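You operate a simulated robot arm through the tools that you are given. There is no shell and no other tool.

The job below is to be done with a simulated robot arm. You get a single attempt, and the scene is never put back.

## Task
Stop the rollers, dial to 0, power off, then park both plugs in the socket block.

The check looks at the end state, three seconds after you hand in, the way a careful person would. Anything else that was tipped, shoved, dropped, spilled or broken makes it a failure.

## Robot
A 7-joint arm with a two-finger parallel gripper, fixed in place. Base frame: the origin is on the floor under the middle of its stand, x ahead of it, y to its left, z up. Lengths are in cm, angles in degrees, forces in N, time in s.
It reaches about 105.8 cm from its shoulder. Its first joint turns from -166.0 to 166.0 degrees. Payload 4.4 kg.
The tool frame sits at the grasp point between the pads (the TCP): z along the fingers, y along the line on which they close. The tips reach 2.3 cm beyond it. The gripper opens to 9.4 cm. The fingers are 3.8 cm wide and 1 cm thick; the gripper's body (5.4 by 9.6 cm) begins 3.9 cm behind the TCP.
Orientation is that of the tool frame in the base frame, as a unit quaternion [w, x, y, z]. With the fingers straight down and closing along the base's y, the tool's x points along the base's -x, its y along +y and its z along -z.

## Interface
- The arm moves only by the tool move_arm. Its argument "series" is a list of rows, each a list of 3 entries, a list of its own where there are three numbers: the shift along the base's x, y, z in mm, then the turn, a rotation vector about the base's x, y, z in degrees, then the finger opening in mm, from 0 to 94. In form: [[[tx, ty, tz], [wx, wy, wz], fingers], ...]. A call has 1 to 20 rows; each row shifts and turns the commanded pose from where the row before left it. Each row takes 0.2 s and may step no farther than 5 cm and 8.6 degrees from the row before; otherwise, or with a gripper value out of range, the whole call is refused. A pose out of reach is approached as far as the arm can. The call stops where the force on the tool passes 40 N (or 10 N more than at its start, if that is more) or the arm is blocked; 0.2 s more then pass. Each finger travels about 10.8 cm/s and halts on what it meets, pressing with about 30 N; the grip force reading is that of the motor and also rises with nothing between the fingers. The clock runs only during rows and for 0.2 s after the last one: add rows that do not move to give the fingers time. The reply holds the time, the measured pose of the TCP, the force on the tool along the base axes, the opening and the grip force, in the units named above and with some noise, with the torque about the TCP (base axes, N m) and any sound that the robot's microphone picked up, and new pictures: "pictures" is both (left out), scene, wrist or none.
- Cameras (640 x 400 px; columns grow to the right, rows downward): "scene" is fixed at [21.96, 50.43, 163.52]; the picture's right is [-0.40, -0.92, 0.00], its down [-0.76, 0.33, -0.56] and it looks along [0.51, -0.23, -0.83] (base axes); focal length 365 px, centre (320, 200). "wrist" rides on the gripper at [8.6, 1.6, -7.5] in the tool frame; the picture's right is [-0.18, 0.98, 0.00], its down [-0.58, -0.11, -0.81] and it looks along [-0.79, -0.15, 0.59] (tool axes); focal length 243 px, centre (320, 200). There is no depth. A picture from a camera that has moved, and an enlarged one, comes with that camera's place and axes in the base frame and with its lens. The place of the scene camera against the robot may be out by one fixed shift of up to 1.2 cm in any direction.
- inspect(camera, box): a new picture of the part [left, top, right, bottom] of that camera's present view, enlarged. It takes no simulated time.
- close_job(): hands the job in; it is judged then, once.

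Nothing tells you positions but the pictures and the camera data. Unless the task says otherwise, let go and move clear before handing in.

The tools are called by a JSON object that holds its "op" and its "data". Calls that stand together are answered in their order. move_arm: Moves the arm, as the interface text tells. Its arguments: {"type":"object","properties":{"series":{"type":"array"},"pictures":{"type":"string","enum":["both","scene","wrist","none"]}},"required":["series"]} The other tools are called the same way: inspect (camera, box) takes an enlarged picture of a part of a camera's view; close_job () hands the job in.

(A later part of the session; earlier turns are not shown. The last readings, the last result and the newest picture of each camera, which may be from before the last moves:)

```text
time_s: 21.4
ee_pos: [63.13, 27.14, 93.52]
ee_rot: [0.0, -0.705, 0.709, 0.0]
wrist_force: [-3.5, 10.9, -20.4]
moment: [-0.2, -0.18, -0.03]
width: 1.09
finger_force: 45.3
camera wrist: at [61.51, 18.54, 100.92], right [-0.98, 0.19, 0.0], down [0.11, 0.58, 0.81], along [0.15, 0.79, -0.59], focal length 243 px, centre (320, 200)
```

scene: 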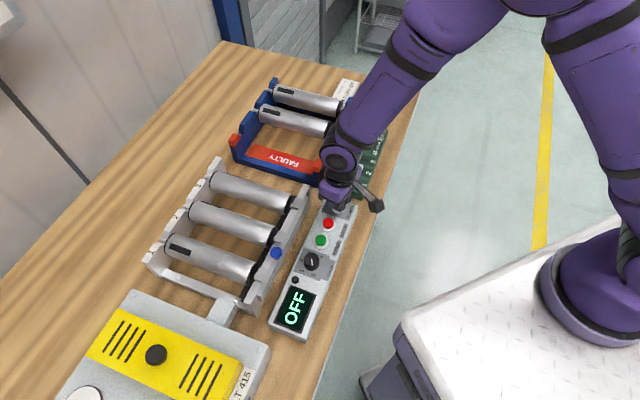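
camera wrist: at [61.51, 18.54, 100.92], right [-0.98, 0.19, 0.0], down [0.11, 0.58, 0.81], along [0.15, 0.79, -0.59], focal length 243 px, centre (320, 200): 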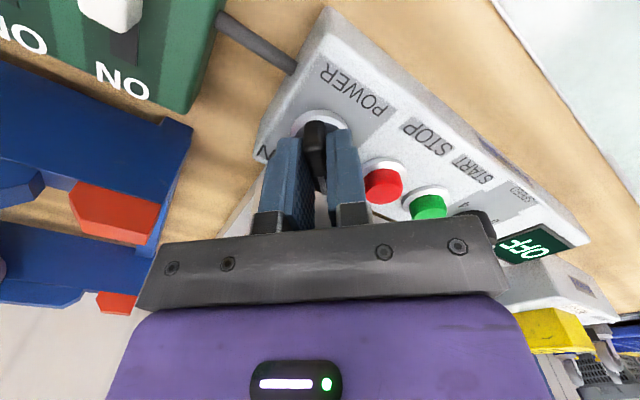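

The handle is turned about 88°, mirror-symmetric to ON. Releasing and lifting to check.

{"op": "move_arm", "data": {"series": [[[0, 0, 0], [0, 0, 0], 30], [[0, 0, 0], [0, 0, 0], 30], [[0, 0, 30], [0, 0, 0], 30], [[0, 0, 45], [0, 0, 0], 30], [[0, 0, 0], [0, 0, 0], 30]], "pictures": "both"}}

{"op": "inspect", "data": {"camera": "wrist", "box": [220, 0, 440, 150]}}

```text
time_s: 22.6
ee_pos: [63.17, 27.25, 101.09]
ee_rot: [0.0, -0.704, 0.71, 0.0]
wrist_force: [0.7, -1.3, 0.6]
moment: [-0.02, 0.0, -0.01]
width: 3.01
finger_force: 0.0
camera wrist: at [61.54, 18.58, 108.54], right [-0.98, 0.19, 0.0], down [0.11, 0.58, 0.81], along [0.15, 0.79, -0.59], focal length 243 px, centre (320, 200)
```

scene: 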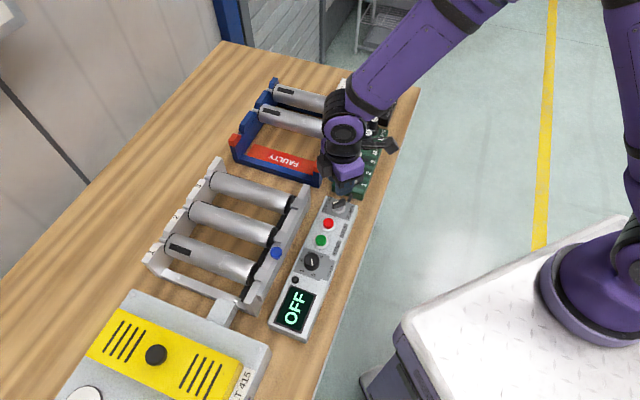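
wrist: 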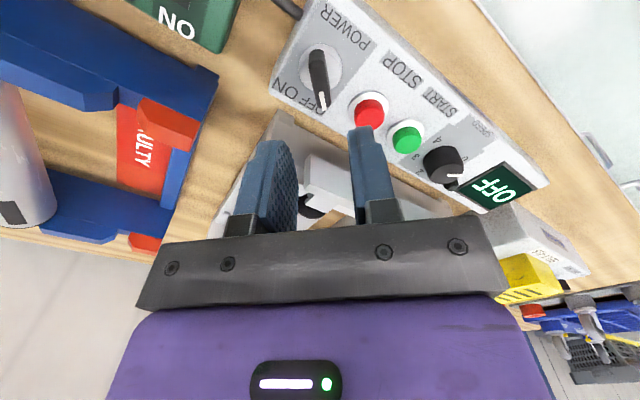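

```text
2.67 times, centred on (330, 75) of wrist
camera zoom: at [61.54, 18.58, 108.54], right [-0.98, 0.19, 0.0], down [0.11, 0.58, 0.81], along [0.15, 0.79, -0.59], focal length 647 px, centre (293, 533)
```

zoom: 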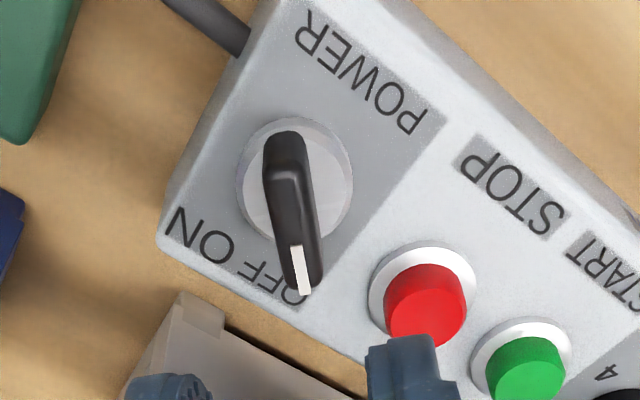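

Power is OFF with the handle on OFF. Now for the plugs: I'll raise up, rotate to align with the block (closing along the row, so the cords pass between the fingers), and look from above M/E.

{"op": "move_arm", "data": {"series": [[[10, -10, 40], [0, 0, -6.5], 60], [[18, -18, 35], [0, 0, -6.5], 60], [[28, -29, 0], [0, 0, -6.5], 60], [[28, -29, 0], [0, 0, -6.5], 60], [[28, -29, 0], [0, 0, -6.5], 60], [[28, -30, 0], [0, 0, -6.5], 60], [[28, -30, 0], [0, 0, -6.6], 60]], "pictures": "both"}}

{"op": "inspect", "data": {"camera": "scene", "box": [270, 180, 370, 340]}}

{"op": "inspect", "data": {"camera": "wrist", "box": [180, 0, 460, 190]}}

```text
time_s: 24.2
ee_pos: [80.04, 9.84, 108.74]
ee_rot: [0.0, -0.375, 0.927, 0.0]
wrist_force: [-0.2, 0.3, 0.3]
moment: [-0.02, -0.06, 0.0]
width: 6.02
finger_force: 0.1
camera wrist: at [72.64, 4.93, 116.14], right [-0.55, 0.84, 0.0], down [0.49, 0.33, 0.81], along [0.67, 0.44, -0.59], focal length 243 px, centre (320, 200)
```

scene: 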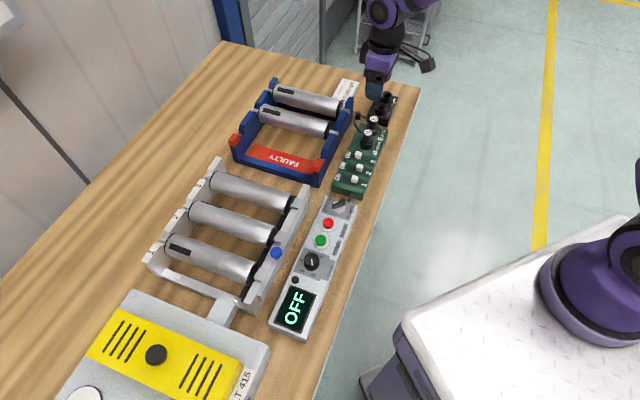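
wrist: 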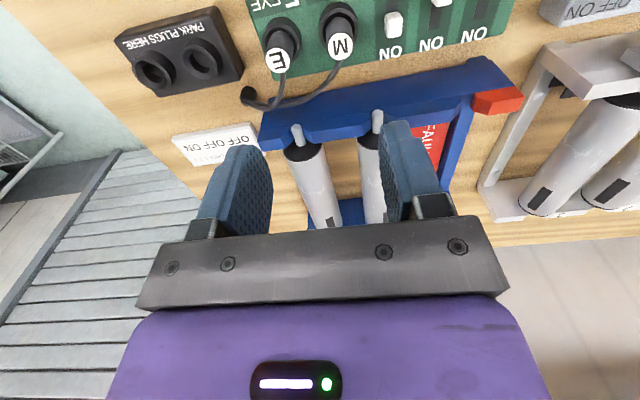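

```text
2.50 times, centred on (320, 260) of scene
camera zoom: at [21.96, 50.43, 163.52], right [-0.4, -0.92, 0.0], down [-0.76, 0.33, -0.56], along [0.51, -0.23, -0.83], focal length 912 px, centre (320, 50)
```

zoom: 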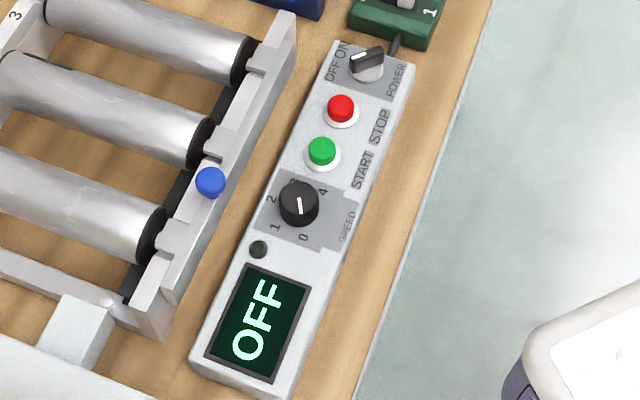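

```text
2.11 times, centred on (320, 95) of wrist
camera zoom: at [72.64, 4.93, 116.14], right [-0.55, 0.84, 0.0], down [0.49, 0.33, 0.81], along [0.67, 0.44, -0.59], focal length 511 px, centre (320, 421)
```

zoom: 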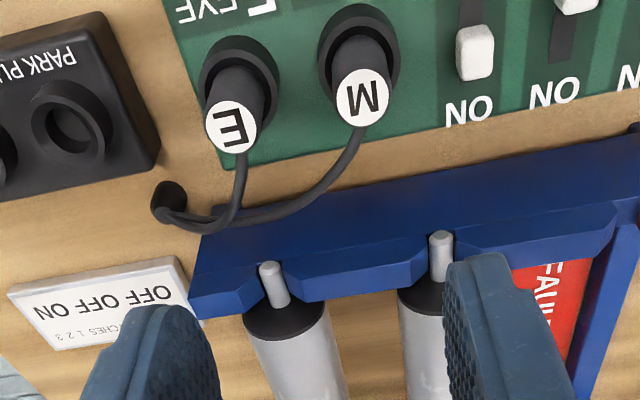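

Clear view: M top is near (79.05, 11.2, 93.8), E top near (83.1, 7.3, 93.6), and the parking sockets are further along near (88.6, 1.5). I'll look at the sockets from above before grasping.

{"op": "move_arm", "data": {"series": [[[35, -34, -10], [0, 0, 0], 44], [[35, -34, -10], [0, 0, 0], 44], [[35, -35, 0], [0, 0, 0], 44], [[0, 0, 0], [0, 0, 0], 44]], "pictures": "both"}}

{"op": "inspect", "data": {"camera": "wrist", "box": [220, 0, 500, 190]}}

{"op": "inspect", "data": {"camera": "scene", "box": [330, 80, 420, 210]}}

```text
time_s: 25.2
ee_pos: [90.57, -0.68, 106.43]
ee_rot: [0.0, -0.374, 0.927, 0.0]
wrist_force: [-0.8, -0.2, 0.3]
moment: [0.01, 0.02, -0.01]
width: 4.43
finger_force: 0.1
camera wrist: at [83.16, -5.58, 113.9], right [-0.55, 0.84, 0.0], down [0.49, 0.33, 0.81], along [0.67, 0.44, -0.59], focal length 243 px, centre (320, 200)
```

scene: 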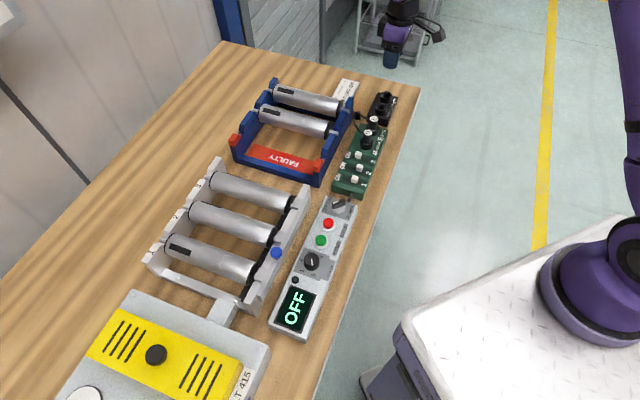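
wrist: 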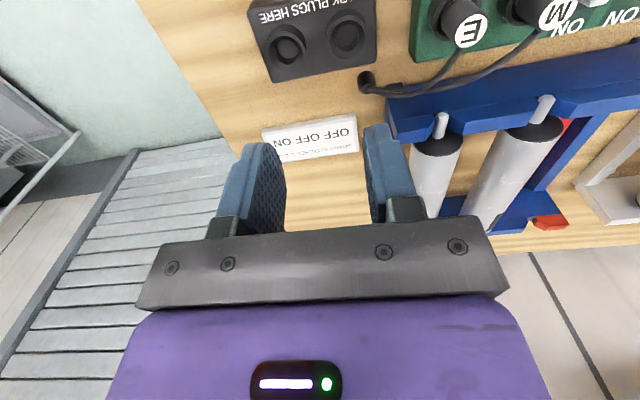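

```text
2.11 times, centred on (360, 95) of wrist
camera zoom: at [83.16, -5.58, 113.9], right [-0.55, 0.84, 0.0], down [0.49, 0.33, 0.81], along [0.67, 0.44, -0.59], focal length 511 px, centre (236, 421)
```

zoom: 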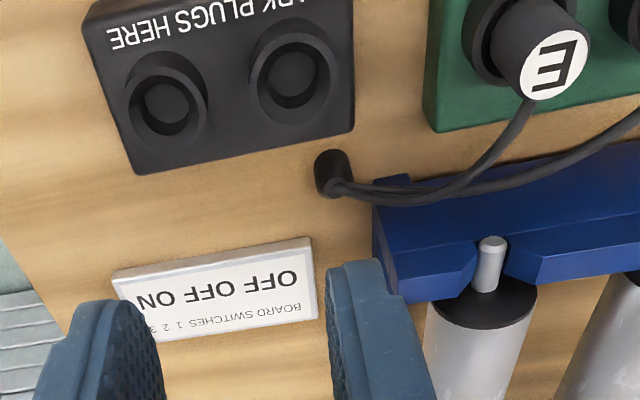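

```text
3.08 times, centred on (375, 145) of scene
camera zoom: at [21.96, 50.43, 163.52], right [-0.4, -0.92, 0.0], down [-0.76, 0.33, -0.56], along [0.51, -0.23, -0.83], focal length 1123 px, centre (151, 369)
```

zoom: 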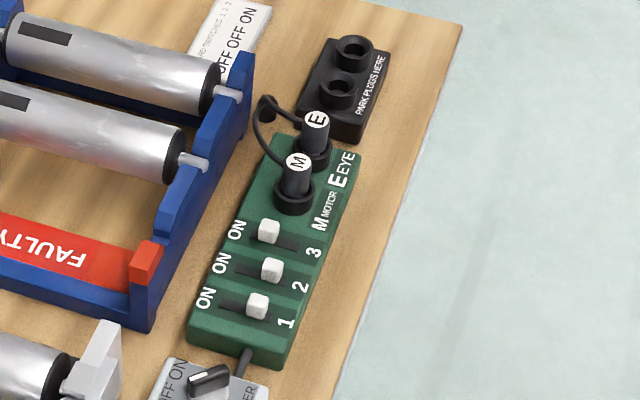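

{"op": "inspect", "data": {"camera": "wrist", "box": [250, 0, 380, 85]}}

{"op": "inspect", "data": {"camera": "wrist", "box": [350, 0, 600, 110]}}

{"op": "inspect", "data": {"camera": "scene", "box": [350, 85, 405, 150]}}

```text
4.71 times, centred on (315, 42) of wrist
camera zoom: at [83.16, -5.58, 113.9], right [-0.55, 0.84, 0.0], down [0.49, 0.33, 0.81], along [0.67, 0.44, -0.59], focal length 1142 px, centre (344, 941)
```

zoom: 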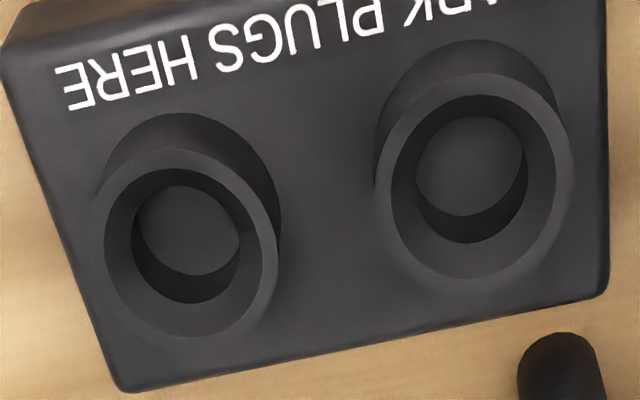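

```text
2.56 times, centred on (475, 55) of wrist
camera zoom: at [83.16, -5.58, 113.9], right [-0.55, 0.84, 0.0], down [0.49, 0.33, 0.81], along [0.67, 0.44, -0.59], focal length 621 px, centre (-77, 571)
```

zoom: 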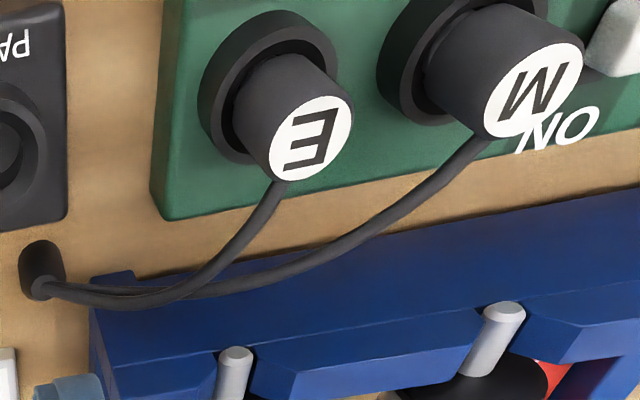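

```text
6.15 times, centred on (378, 118) of scene
camera zoom: at [21.96, 50.43, 163.52], right [-0.4, -0.92, 0.0], down [-0.76, 0.33, -0.56], along [0.51, -0.23, -0.83], focal length 2245 px, centre (-34, 708)
```

zoom: 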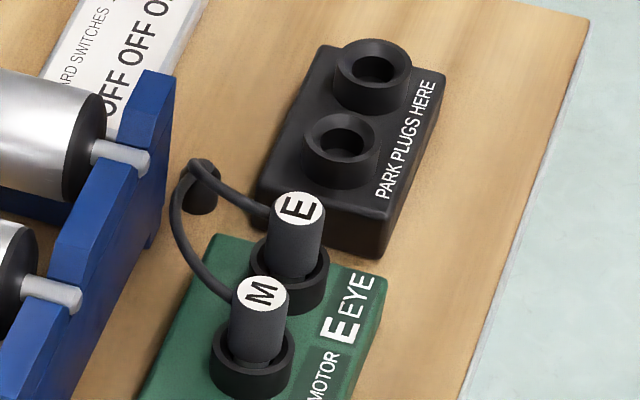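

The sockets are well localized: A rim at (89.0, 1.2, 90.5) and B rim at (92.9, -2.8, 90.5). The plan is E→B and M→A. I'm moving over E and descending partway.

{"op": "move_arm", "data": {"series": [[[-25, 27, 0], [0, 0, 0], 44], [[-25, 27, 0], [0, 0, 0], 44], [[-25, 26.5, 0], [0, 0, 0], 44], [[0, 0, -40], [0, 0, 0], 44], [[0, 0, -30], [0, 0, 0], 44], [[0, 0, 0], [0, 0, 0], 44]], "pictures": "both"}}

{"op": "inspect", "data": {"camera": "wrist", "box": [220, 20, 440, 170]}}

```text
time_s: 26.6
ee_pos: [83.12, 7.48, 99.66]
ee_rot: [0.0, -0.375, 0.927, 0.0]
wrist_force: [0.5, 1.3, 0.5]
moment: [-0.03, -0.02, 0.0]
width: 4.41
finger_force: 0.1
camera wrist: at [75.77, 2.53, 106.91], right [-0.55, 0.83, 0.0], down [0.49, 0.33, 0.81], along [0.67, 0.44, -0.59], focal length 243 px, centre (320, 200)
```

scene: 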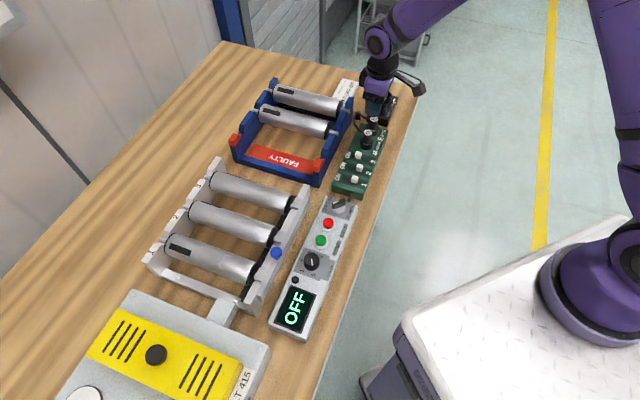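
wrist: 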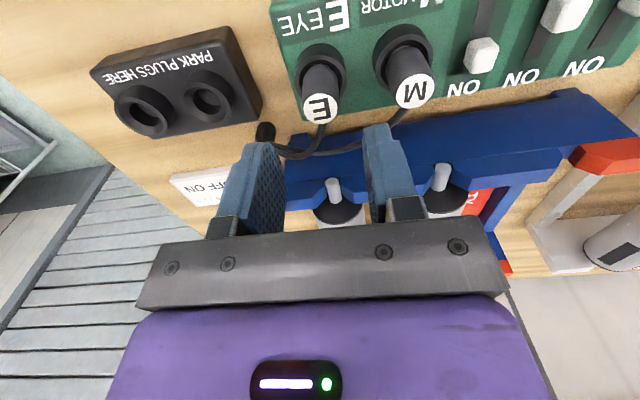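

```text
2.67 times, centred on (330, 95) of wrist
camera zoom: at [75.77, 2.53, 106.91], right [-0.55, 0.83, 0.0], down [0.49, 0.33, 0.81], along [0.67, 0.44, -0.59], focal length 647 px, centre (293, 480)
```

zoom: 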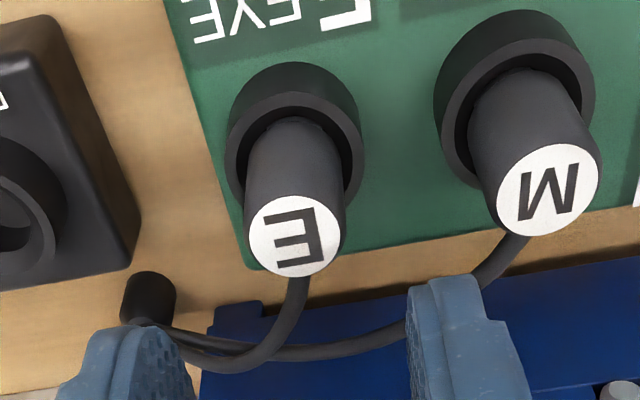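

Aligned over E; the cord passes between the fingers. Descending to grasp height.

{"op": "move_arm", "data": {"series": [[[-1, -1, -25], [0, 0, 0], 44], [[0, 0, -25], [0, 0, 0], 44], [[0, 0, -12], [0, 0, 0], 44]], "pictures": "both"}}

{"op": "inspect", "data": {"camera": "wrist", "box": [220, 60, 420, 220]}}

```text
time_s: 27.4
ee_pos: [82.88, 7.03, 93.28]
ee_rot: [-0.001, -0.375, 0.927, 0.0]
wrist_force: [0.0, 0.0, -0.6]
moment: [-0.02, -0.01, -0.01]
width: 4.39
finger_force: 0.0
camera wrist: at [75.56, 2.3, 100.69], right [-0.55, 0.84, 0.0], down [0.49, 0.33, 0.81], along [0.67, 0.44, -0.59], focal length 243 px, centre (320, 200)
```

scene: 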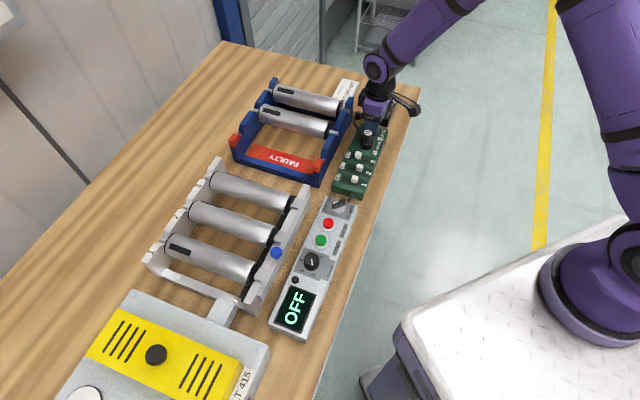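
wrist: 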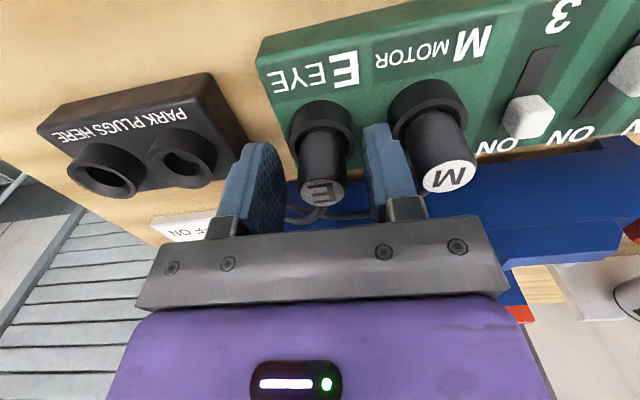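

```text
2.50 times, centred on (320, 140) of wrist
camera zoom: at [75.56, 2.3, 100.69], right [-0.55, 0.84, 0.0], down [0.49, 0.33, 0.81], along [0.67, 0.44, -0.59], focal length 606 px, centre (320, 350)
```

zoom: 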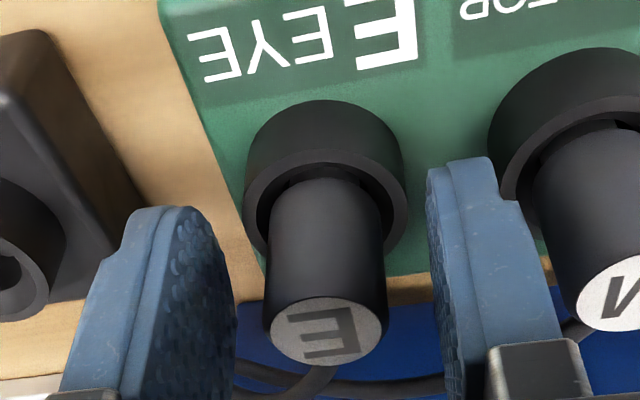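

The plug is centred between the pads with the tips just above the collar. Gripping E.

{"op": "move_arm", "data": {"series": [[[0, 0, 0], [0, 0, 0], 28], [[0, 0, 0], [0, 0, 0], 12], [[0, 0, 0], [0, 0, 0], 12]], "pictures": "wrist"}}

```text
time_s: 28.2
ee_pos: [82.9, 7.21, 93.29]
ee_rot: [0.0, -0.375, 0.927, 0.001]
wrist_force: [0.4, -0.2, 0.2]
moment: [-0.03, -0.02, 0.0]
width: 2.25
finger_force: 29.4
camera wrist: at [75.58, 2.31, 100.71], right [-0.55, 0.83, 0.0], down [0.49, 0.33, 0.81], along [0.67, 0.44, -0.59], focal length 243 px, centre (320, 200)
```

wrist: 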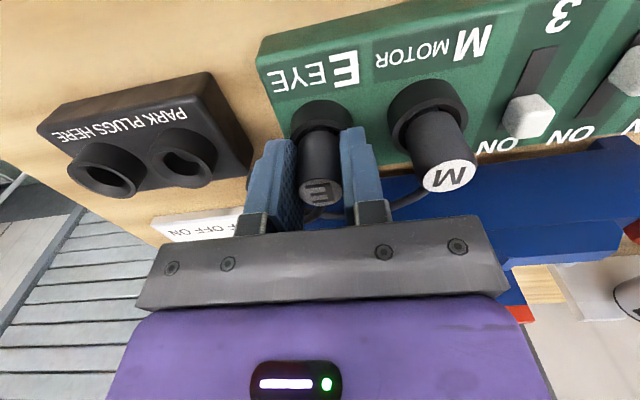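

Gripped at 22.5 mm with no side load. Lifting slowly while watching the force.

{"op": "move_arm", "data": {"series": [[[0, 0, 5], [0, 0, 0], 12], [[0, 0, 5], [0, 0, 0], 12], [[0, 0, 5], [0, 0, 0], 12], [[0, 0, 5], [0, 0, 0], 12]], "pictures": "both"}}

{"op": "inspect", "data": {"camera": "wrist", "box": [220, 60, 420, 220]}}

```text
time_s: 29.2
ee_pos: [82.88, 7.23, 95.42]
ee_rot: [0.0, -0.375, 0.927, 0.0]
wrist_force: [-0.4, 0.0, 0.8]
moment: [0.0, 0.02, -0.02]
width: 2.2
finger_force: 29.5
camera wrist: at [75.59, 2.38, 102.8], right [-0.55, 0.83, 0.0], down [0.49, 0.33, 0.81], along [0.67, 0.44, -0.59], focal length 243 px, centre (320, 200)
```

scene: 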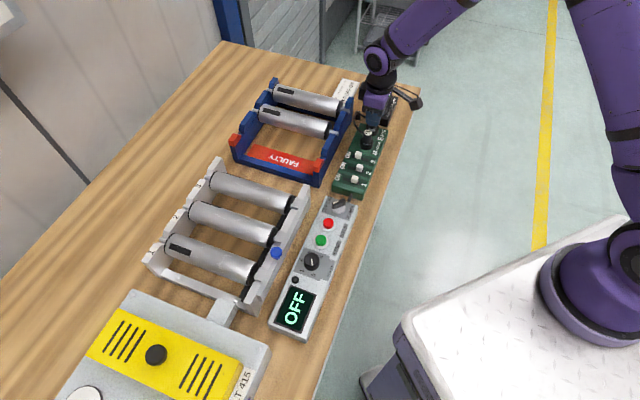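
wrist: 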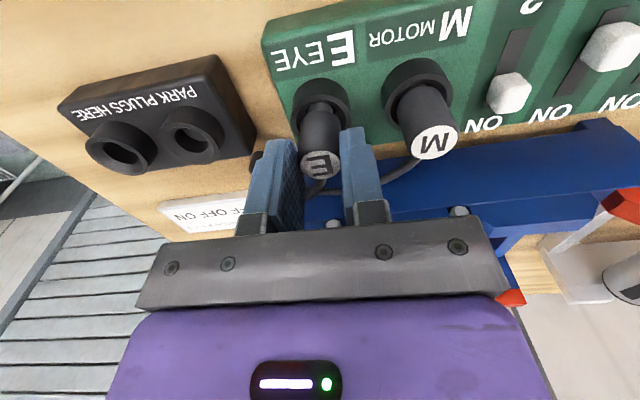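

```text
2.50 times, centred on (320, 140) of wrist
camera zoom: at [75.59, 2.38, 102.8], right [-0.55, 0.83, 0.0], down [0.49, 0.33, 0.81], along [0.67, 0.44, -0.59], focal length 606 px, centre (320, 350)
```

zoom: 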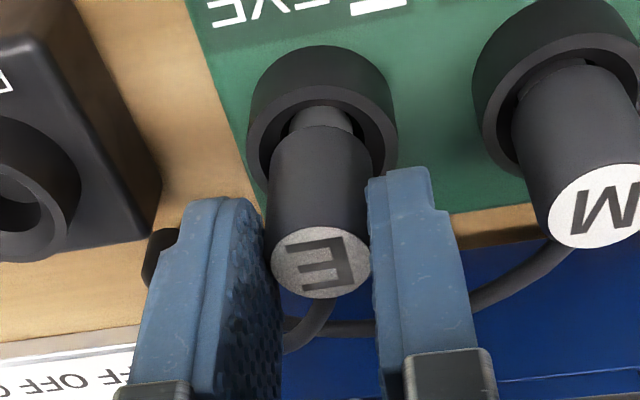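

The gripper rose 2 cm but E only rose about 0.5 cm, so it slipped in the pads. I'll release, go back down and re-grip lower.

{"op": "move_arm", "data": {"series": [[[0, 0, 0], [0, 0, 0], 36], [[0, 0, 0], [0, 0, 0], 36], [[0, 0, -10], [0, 0, 0], 36], [[0, 0, -10], [0, 0, 0], 36]], "pictures": "both"}}

{"op": "inspect", "data": {"camera": "wrist", "box": [220, 60, 420, 220]}}

{"op": "inspect", "data": {"camera": "scene", "box": [340, 85, 410, 160]}}

```text
time_s: 30.2
ee_pos: [82.96, 7.04, 93.43]
ee_rot: [0.001, -0.375, 0.927, 0.0]
wrist_force: [-1.5, -0.5, 0.2]
moment: [-0.01, -0.02, 0.04]
width: 3.59
finger_force: 0.2
camera wrist: at [75.64, 2.31, 100.77], right [-0.55, 0.83, 0.0], down [0.49, 0.33, 0.81], along [0.67, 0.44, -0.59], focal length 243 px, centre (320, 200)
```

scene: 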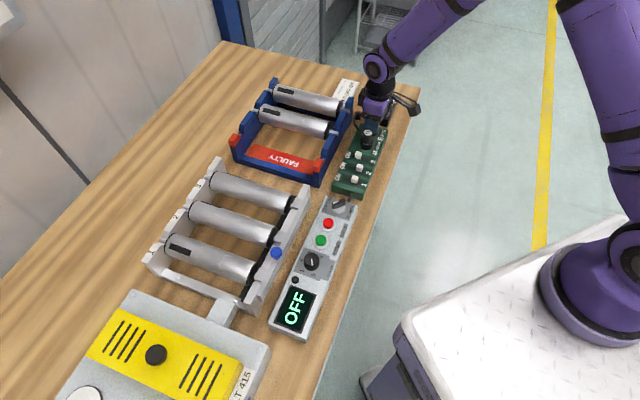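
wrist: 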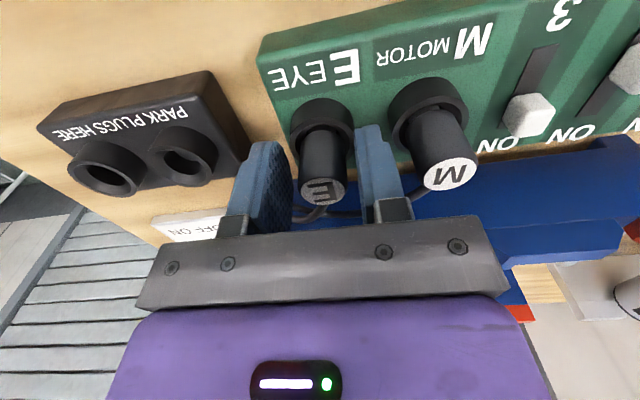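

```text
2.50 times, centred on (320, 140) of wrist
camera zoom: at [75.64, 2.31, 100.77], right [-0.55, 0.83, 0.0], down [0.49, 0.33, 0.81], along [0.67, 0.44, -0.59], focal length 606 px, centre (320, 350)
```

zoom: 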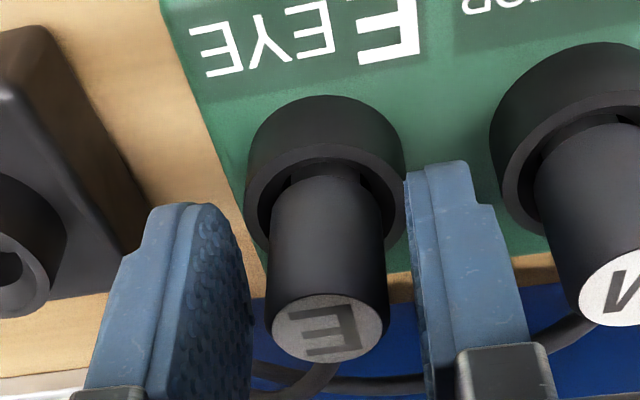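

```text
5.33 times, centred on (375, 122) of scene
camera zoom: at [21.96, 50.43, 163.52], right [-0.4, -0.92, 0.0], down [-0.76, 0.33, -0.56], along [0.51, -0.23, -0.83], focal length 1946 px, centre (27, 613)
```

zoom: 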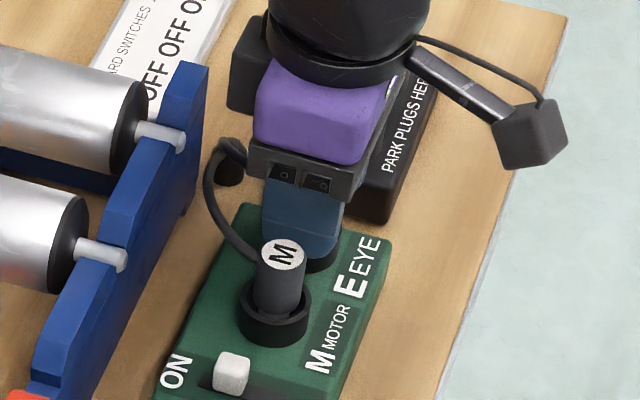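

E sits back in its socket. I'll re-grip with the tightest closing command, lift only 3 mm, and read the forces.

{"op": "move_arm", "data": {"series": [[[0, 0, -2], [0, 0, 0], 24], [[0, 0, 0], [0, 0, 0], 0], [[0, 0, 0], [0, 0, 0], 0], [[0, 0, 0], [0, 0, 0], 0]], "pictures": "none"}}

{"op": "move_arm", "data": {"series": [[[0, 0, 1.5], [0, 0, 0], 0], [[0, 0, 1.5], [0, 0, 0], 0]], "pictures": "wrist"}}

{"op": "inspect", "data": {"camera": "wrist", "box": [220, 60, 420, 220]}}

```text
time_s: 31.2
ee_pos: [82.97, 7.21, 93.24]
ee_rot: [0.0, -0.374, 0.927, 0.001]
wrist_force: [-0.3, 1.2, 0.8]
moment: [-0.02, 0.02, -0.02]
width: 2.26
finger_force: 29.8
```

```text
time_s: 31.8
ee_pos: [82.92, 7.2, 93.55]
ee_rot: [0.0, -0.375, 0.927, 0.0]
wrist_force: [0.2, -0.8, -0.4]
moment: [0.01, 0.01, 0.0]
width: 2.27
finger_force: 30.1
camera wrist: at [75.6, 2.38, 100.88], right [-0.55, 0.83, 0.0], down [0.49, 0.33, 0.81], along [0.67, 0.44, -0.59], focal length 243 px, centre (320, 200)
```

wrist: 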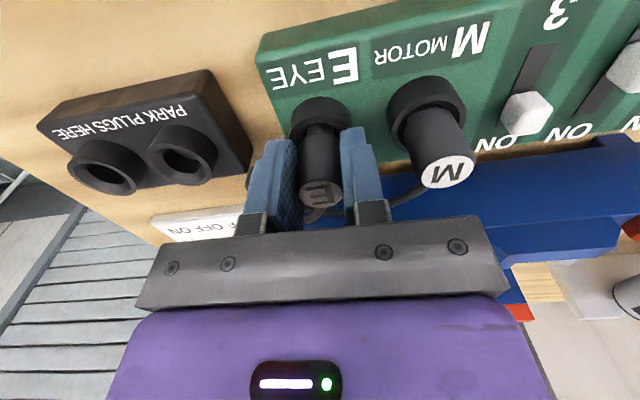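

```text
2.50 times, centred on (320, 140) of wrist
camera zoom: at [75.6, 2.38, 100.88], right [-0.55, 0.83, 0.0], down [0.49, 0.33, 0.81], along [0.67, 0.44, -0.59], focal length 606 px, centre (320, 350)
```

zoom: 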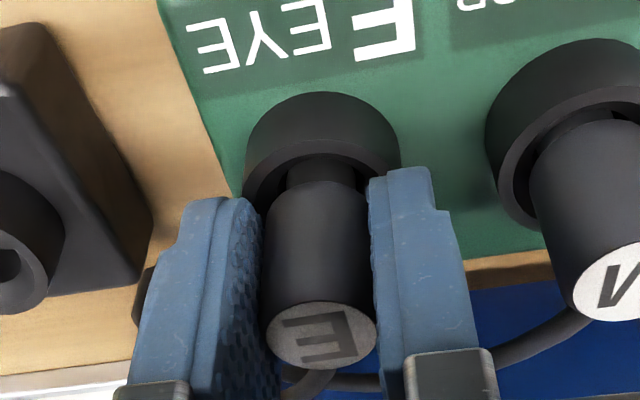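

The plug does rise with the gripper now. Lifting another 6 mm slowly and checking for slip.

{"op": "move_arm", "data": {"series": [[[0, 0, 2], [0, 0, 0], 0], [[0, 0, 2], [0, 0, 0], 0], [[0, 0, 2], [0, 0, 0], 0]], "pictures": "wrist"}}

{"op": "inspect", "data": {"camera": "wrist", "box": [220, 60, 420, 220]}}

```text
time_s: 32.6
ee_pos: [82.89, 7.28, 94.14]
ee_rot: [0.0, -0.374, 0.927, 0.0]
wrist_force: [0.0, -0.8, -0.7]
moment: [0.03, 0.03, 0.03]
width: 2.25
finger_force: 29.7
camera wrist: at [75.59, 2.45, 101.49], right [-0.55, 0.83, 0.0], down [0.49, 0.33, 0.81], along [0.67, 0.44, -0.59], focal length 243 px, centre (320, 200)
```

wrist: 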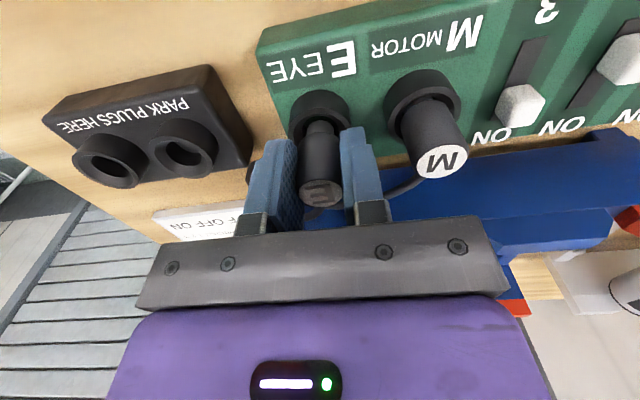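

```text
2.50 times, centred on (320, 140) of wrist
camera zoom: at [75.59, 2.45, 101.49], right [-0.55, 0.83, 0.0], down [0.49, 0.33, 0.81], along [0.67, 0.44, -0.59], focal length 606 px, centre (320, 350)
```

zoom: 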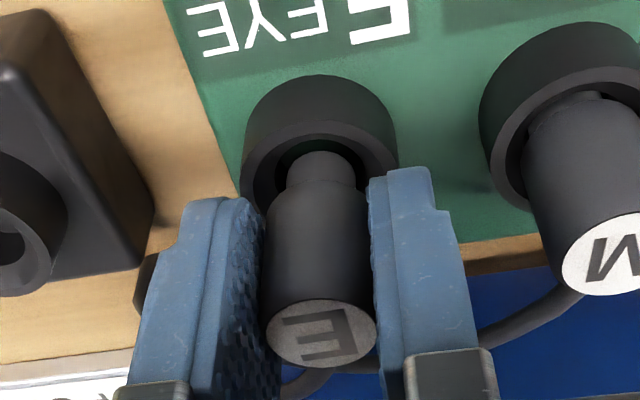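

It's holding. Continuing the slow lift (2 mm per step).

{"op": "move_arm", "data": {"series": [[[0, 0, 2], [0, 0, 0], 0], [[0, 0, 2], [0, 0, 0], 0], [[0, 0, 2], [0, 0, 0], 0], [[0, 0, 2], [0, 0, 0], 0], [[0, 0, 2], [0, 0, 0], 0]], "pictures": "wrist"}}

{"op": "inspect", "data": {"camera": "wrist", "box": [220, 60, 420, 220]}}

```text
time_s: 33.8
ee_pos: [82.78, 7.3, 95.08]
ee_rot: [0.001, -0.375, 0.927, -0.001]
wrist_force: [-0.7, -0.5, -0.4]
moment: [0.0, 0.01, 0.02]
width: 2.26
finger_force: 30.4
camera wrist: at [75.53, 2.48, 102.48], right [-0.55, 0.83, 0.0], down [0.49, 0.33, 0.81], along [0.67, 0.44, -0.59], focal length 243 px, centre (320, 200)
```

wrist: 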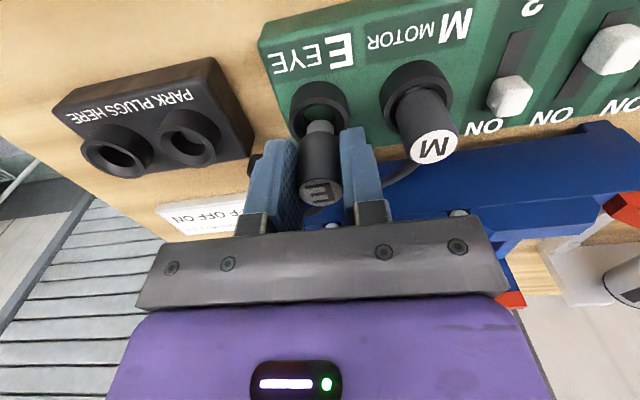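

```text
2.50 times, centred on (320, 140) of wrist
camera zoom: at [75.53, 2.48, 102.48], right [-0.55, 0.83, 0.0], down [0.49, 0.33, 0.81], along [0.67, 0.44, -0.59], focal length 606 px, centre (320, 350)
```

zoom: 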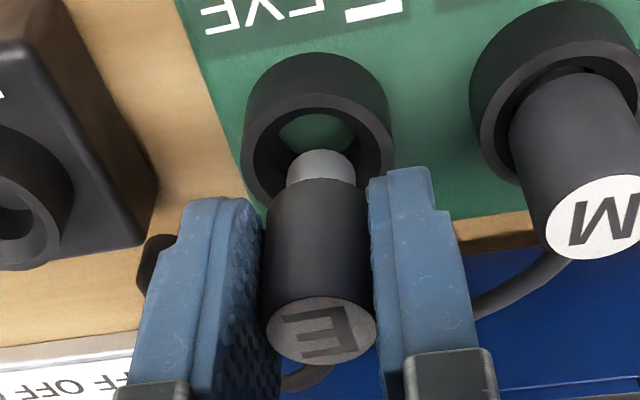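

The pin is out of the green socket. I'll lift 15 mm more, then translate slowly toward socket B.

{"op": "move_arm", "data": {"series": [[[0, 0, 2], [0, 0, 0], 0], [[0, 0, 2], [0, 0, 0], 0], [[0, 0, 2.5], [0, 0, 0], 0], [[0, 0, 2.5], [0, 0, 0], 0], [[0, 0, 3], [0, 0, 0], 0], [[0, 0, 3], [0, 0, 0], 0], [[3, -3, 0], [0, 0, 0], 0], [[5, -5, 0], [0, 0, 0], 0], [[6, -6, 0], [0, 0, 0], 0], [[6, -6, 0], [0, 0, 0], 0]], "pictures": "both"}}

{"op": "inspect", "data": {"camera": "scene", "box": [340, 75, 420, 160]}}

```text
time_s: 36.0
ee_pos: [84.91, 5.24, 96.54]
ee_rot: [-0.001, -0.374, 0.927, 0.001]
wrist_force: [-0.4, -0.1, -0.5]
moment: [-0.05, 0.0, -0.01]
width: 2.25
finger_force: 29.8
camera wrist: at [77.56, 0.46, 103.99], right [-0.55, 0.83, 0.0], down [0.49, 0.33, 0.81], along [0.67, 0.44, -0.59], focal length 243 px, centre (320, 200)
```

scene: 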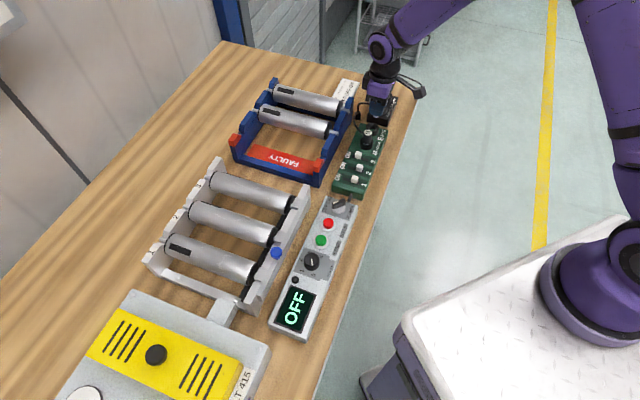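
wrist: 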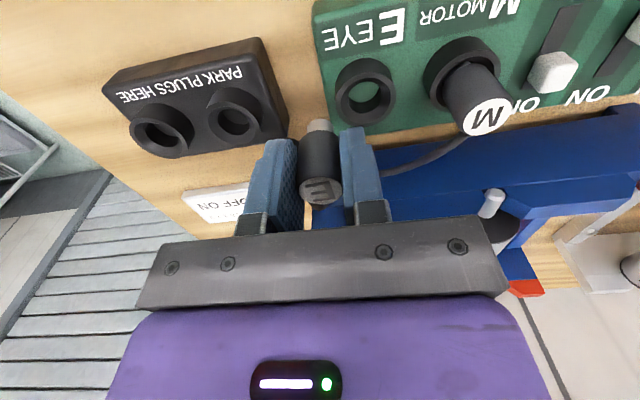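

```text
4.71 times, centred on (380, 118) of scene
camera zoom: at [21.96, 50.43, 163.52], right [-0.4, -0.92, 0.0], down [-0.76, 0.33, -0.56], along [0.51, -0.23, -0.83], focal length 1717 px, centre (38, 588)
```

zoom: 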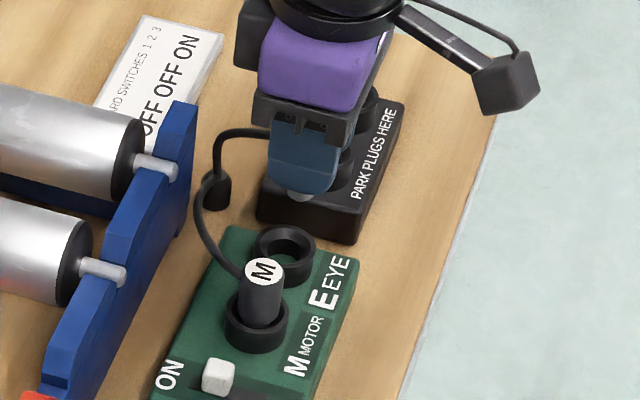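

E is held, pin visible, and the cord is slack. Continuing to above socket B.

{"op": "move_arm", "data": {"series": [[[6, -6, 0], [0, 0, 0], 0], [[7, -7, 0], [0, 0, 0], 0], [[7, -7, 0], [0, 0, 0], 0], [[7, -7, 0], [0, 0, 0], 0], [[7, -7, 0], [0, 0, 0], 0], [[7, -7, 0], [0, 0, 0], 0], [[7, -7, 0], [0, 0, 0], 0], [[7, -7, 0], [0, 0, 0], 0], [[7, -7, 0], [0, 0, 0], 0], [[6, -7, 0], [0, 0, 0], 0], [[6, -7, 0], [0, 0, 0], 0], [[4, -5, 0], [0, 0, 0], 0], [[0, 0, 0], [0, 0, 0], 0]], "pictures": "both"}}

{"op": "inspect", "data": {"camera": "wrist", "box": [220, 60, 420, 220]}}

{"op": "inspect", "data": {"camera": "scene", "box": [345, 70, 425, 155]}}

```text
time_s: 38.8
ee_pos: [92.75, -2.81, 96.58]
ee_rot: [0.0, -0.375, 0.927, 0.0]
wrist_force: [-0.5, 0.2, -0.2]
moment: [-0.02, -0.07, 0.02]
width: 2.24
finger_force: 29.9
camera wrist: at [85.37, -7.65, 103.94], right [-0.55, 0.84, 0.0], down [0.49, 0.33, 0.81], along [0.67, 0.44, -0.59], focal length 243 px, centre (320, 200)
```

scene: 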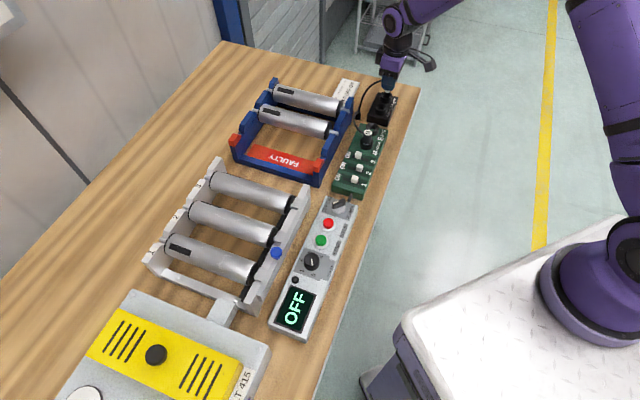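
wrist: 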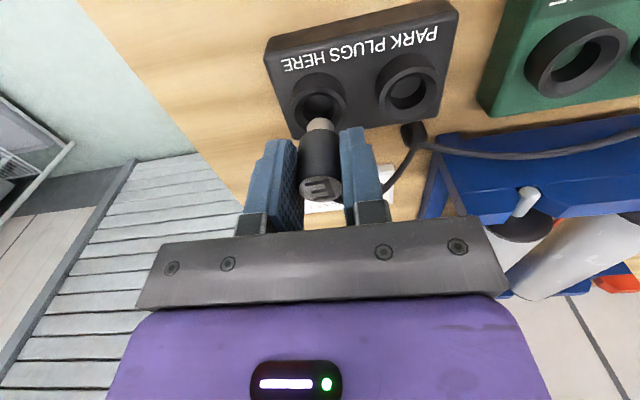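

```text
2.50 times, centred on (320, 140) of wrist
camera zoom: at [85.37, -7.65, 103.94], right [-0.55, 0.84, 0.0], down [0.49, 0.33, 0.81], along [0.67, 0.44, -0.59], focal length 606 px, centre (320, 350)
```

zoom: 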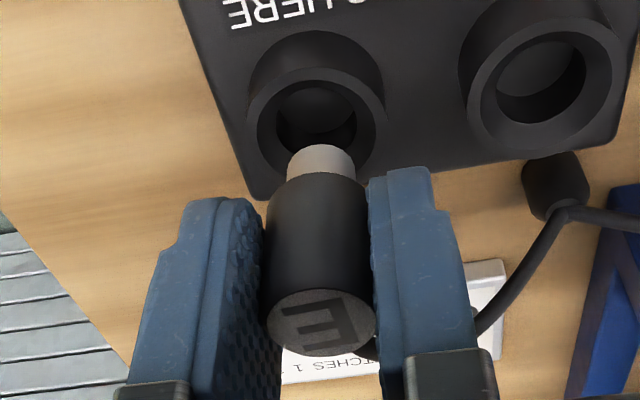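

```text
4.71 times, centred on (385, 112) of scene
camera zoom: at [21.96, 50.43, 163.52], right [-0.4, -0.92, 0.0], down [-0.76, 0.33, -0.56], along [0.51, -0.23, -0.83], focal length 1717 px, centre (14, 612)
```

zoom: 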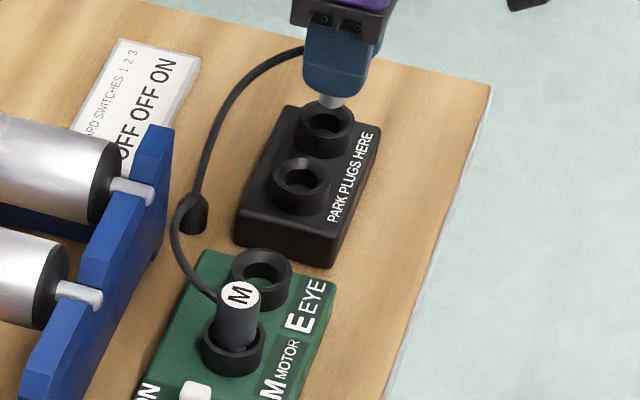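

E is aligned over socket B within about 1–2 mm. Lowering slowly.

{"op": "move_arm", "data": {"series": [[[1, 0, -3], [0, 0, 0], 0], [[0, 0, -3], [0, 0, 0], 0], [[0, 0, -3], [0, 0, 0], 0], [[0, 0, -3], [0, 0, 0], 0], [[0, 0, -3], [0, 0, 0], 0], [[0, 0, -3], [0, 0, 0], 0], [[0, 0, -2], [0, 0, 0], 0]], "pictures": "wrist"}}

{"op": "inspect", "data": {"camera": "wrist", "box": [220, 60, 420, 220]}}

```text
time_s: 40.4
ee_pos: [92.88, -2.88, 94.5]
ee_rot: [0.0, -0.374, 0.927, 0.0]
wrist_force: [0.2, 0.0, -1.3]
moment: [0.01, 0.03, -0.02]
width: 2.28
finger_force: 29.8
camera wrist: at [85.52, -7.66, 101.96], right [-0.55, 0.83, 0.0], down [0.49, 0.33, 0.81], along [0.67, 0.44, -0.59], focal length 243 px, centre (320, 200)
```

wrist: 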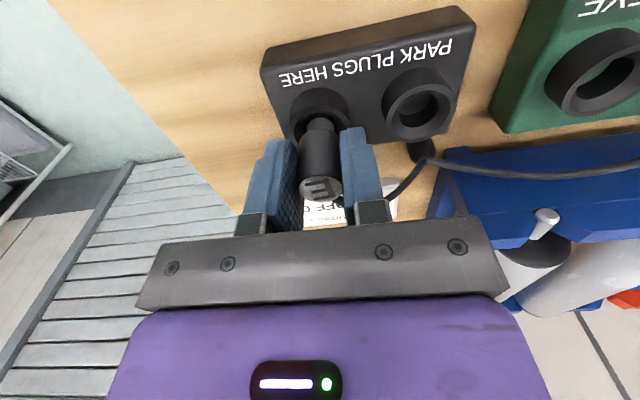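

```text
2.50 times, centred on (320, 140) of wrist
camera zoom: at [85.52, -7.66, 101.96], right [-0.55, 0.83, 0.0], down [0.49, 0.33, 0.81], along [0.67, 0.44, -0.59], focal length 606 px, centre (320, 350)
```

zoom: 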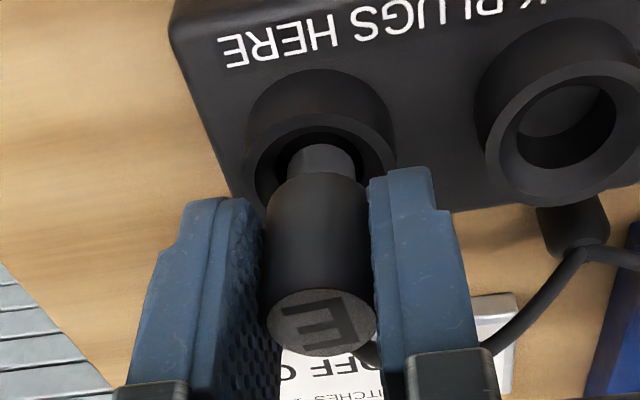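

{"op": "move_arm", "data": {"series": [[[0, 0, -2], [0, 0, 0], 0], [[0, 0, -2], [0, 0, 0], 0], [[0, 0, -2], [0, 0, 0], 0], [[0, 0, -2], [0, 0, 0], 0], [[0, 0, -2], [0, 0, 0], 0]], "pictures": "wrist"}}

{"op": "inspect", "data": {"camera": "wrist", "box": [220, 60, 420, 220]}}

```text
time_s: 41.6
ee_pos: [92.94, -2.86, 93.6]
ee_rot: [0.0, -0.374, 0.927, -0.001]
wrist_force: [-1.5, -0.1, 0.1]
moment: [0.0, -0.01, 0.01]
width: 2.25
finger_force: 30.2
camera wrist: at [85.51, -7.64, 100.92], right [-0.55, 0.83, 0.0], down [0.49, 0.33, 0.81], along [0.67, 0.44, -0.59], focal length 243 px, centre (320, 200)
```

wrist: 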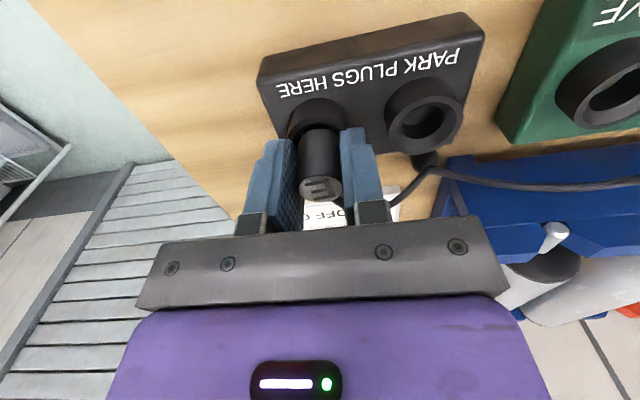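

```text
2.50 times, centred on (320, 140) of wrist
camera zoom: at [85.51, -7.64, 100.92], right [-0.55, 0.83, 0.0], down [0.49, 0.33, 0.81], along [0.67, 0.44, -0.59], focal length 606 px, centre (320, 350)
```

zoom: 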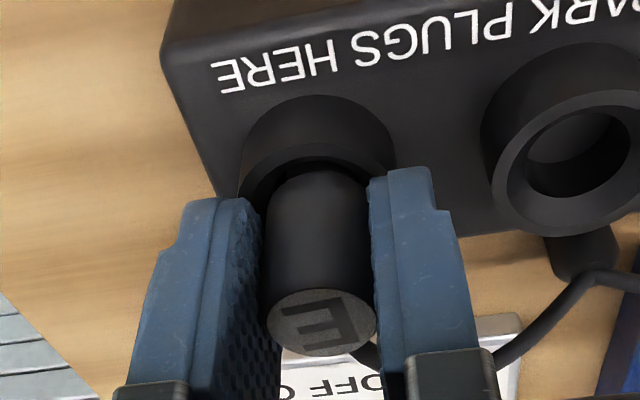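

The pin is entering with no resistance. Continuing in 1 mm steps to seat it.

{"op": "move_arm", "data": {"series": [[[0, 0, -1], [0, 0, 0], 0], [[0, 0, -1], [0, 0, 0], 0], [[0, 0, -1], [0, 0, 0], 0]], "pictures": "wrist"}}

{"op": "inspect", "data": {"camera": "wrist", "box": [220, 60, 420, 220]}}

```text
time_s: 42.4
ee_pos: [92.92, -2.78, 93.51]
ee_rot: [0.002, -0.374, 0.927, -0.001]
wrist_force: [-2.1, -0.8, 25.6]
moment: [-0.01, 0.04, -0.01]
width: 2.25
finger_force: 30.1
camera wrist: at [85.5, -7.63, 100.86], right [-0.55, 0.84, 0.0], down [0.49, 0.33, 0.81], along [0.68, 0.44, -0.59], focal length 243 px, centre (320, 200)
```

wrist: 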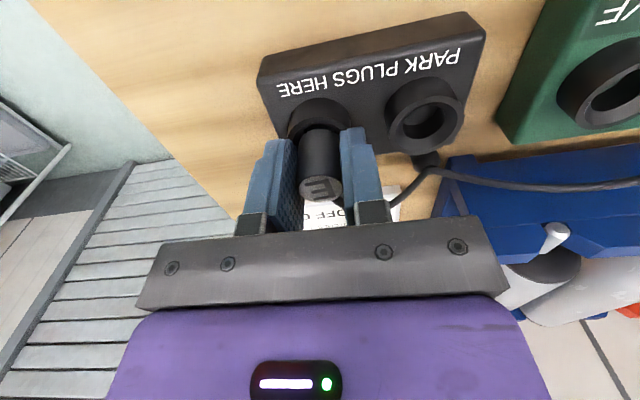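

```text
2.50 times, centred on (320, 140) of wrist
camera zoom: at [85.5, -7.63, 100.86], right [-0.55, 0.84, 0.0], down [0.49, 0.33, 0.81], along [0.68, 0.44, -0.59], focal length 606 px, centre (320, 350)
```

zoom: 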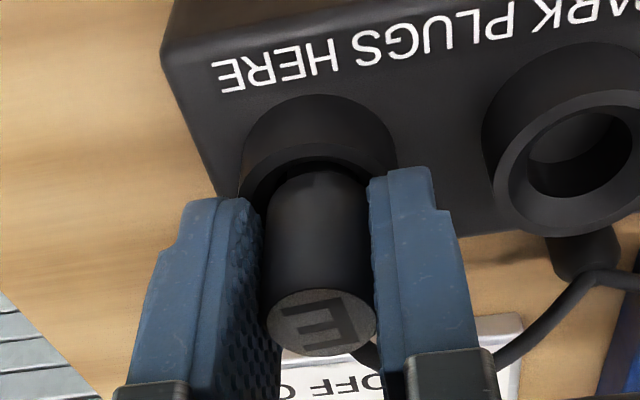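

It bottomed out (26 N) at the same depth it had in the green block. Releasing and lifting clear to check it.

{"op": "move_arm", "data": {"series": [[[0, 0, 1], [0, 0, 0], 10], [[0, 0, 0], [0, 0, 0], 36], [[0, 0, 0], [0, 0, 0], 44], [[0, 0, 10], [0, 0, 0], 44], [[0, 0, 20], [0, 0, 0], 44], [[0, 0, 40], [0, 0, 0], 44]], "pictures": "both"}}

{"op": "inspect", "data": {"camera": "scene", "box": [345, 70, 425, 155]}}

{"op": "inspect", "data": {"camera": "wrist", "box": [220, 0, 460, 170]}}

```text
time_s: 43.8
ee_pos: [92.67, -2.74, 100.39]
ee_rot: [0.0, -0.375, 0.927, 0.0]
wrist_force: [-0.2, -0.6, -0.4]
moment: [0.02, -0.01, 0.02]
width: 4.4
finger_force: 0.1
camera wrist: at [85.48, -7.58, 107.79], right [-0.55, 0.83, 0.0], down [0.49, 0.33, 0.81], along [0.67, 0.44, -0.59], focal length 243 px, centre (320, 200)
```

scene: 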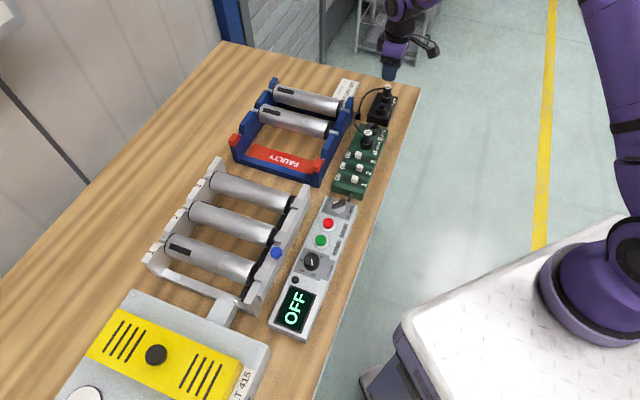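
wrist: 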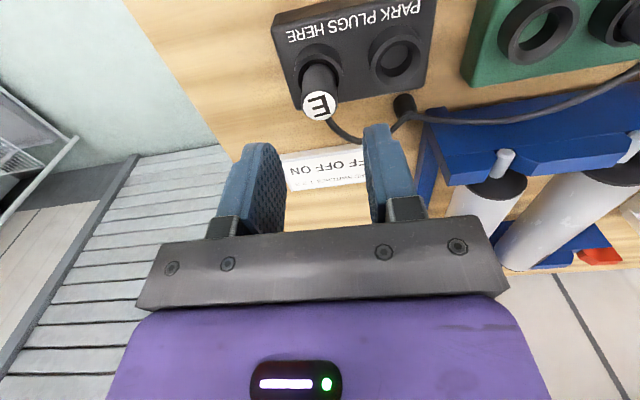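

```text
4.71 times, centred on (385, 112) of scene
camera zoom: at [21.96, 50.43, 163.52], right [-0.4, -0.92, 0.0], down [-0.76, 0.33, -0.56], along [0.51, -0.23, -0.83], focal length 1717 px, centre (14, 612)
```

zoom: 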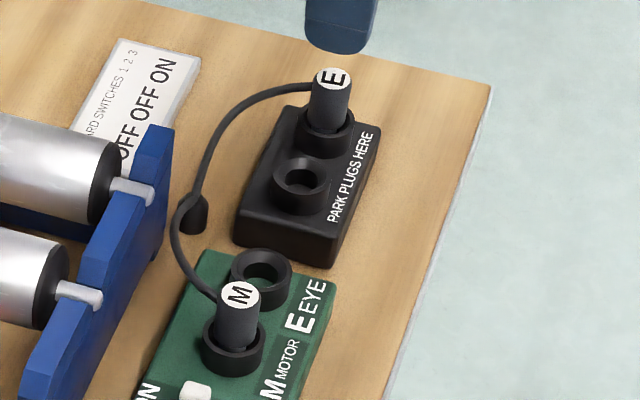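

```text
2.35 times, centred on (340, 85) of wrist
camera zoom: at [85.48, -7.58, 107.79], right [-0.55, 0.83, 0.0], down [0.49, 0.33, 0.81], along [0.67, 0.44, -0.59], focal length 571 px, centre (273, 471)
```

zoom: 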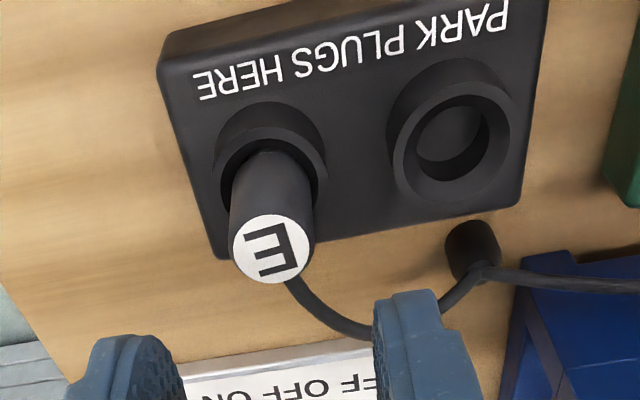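

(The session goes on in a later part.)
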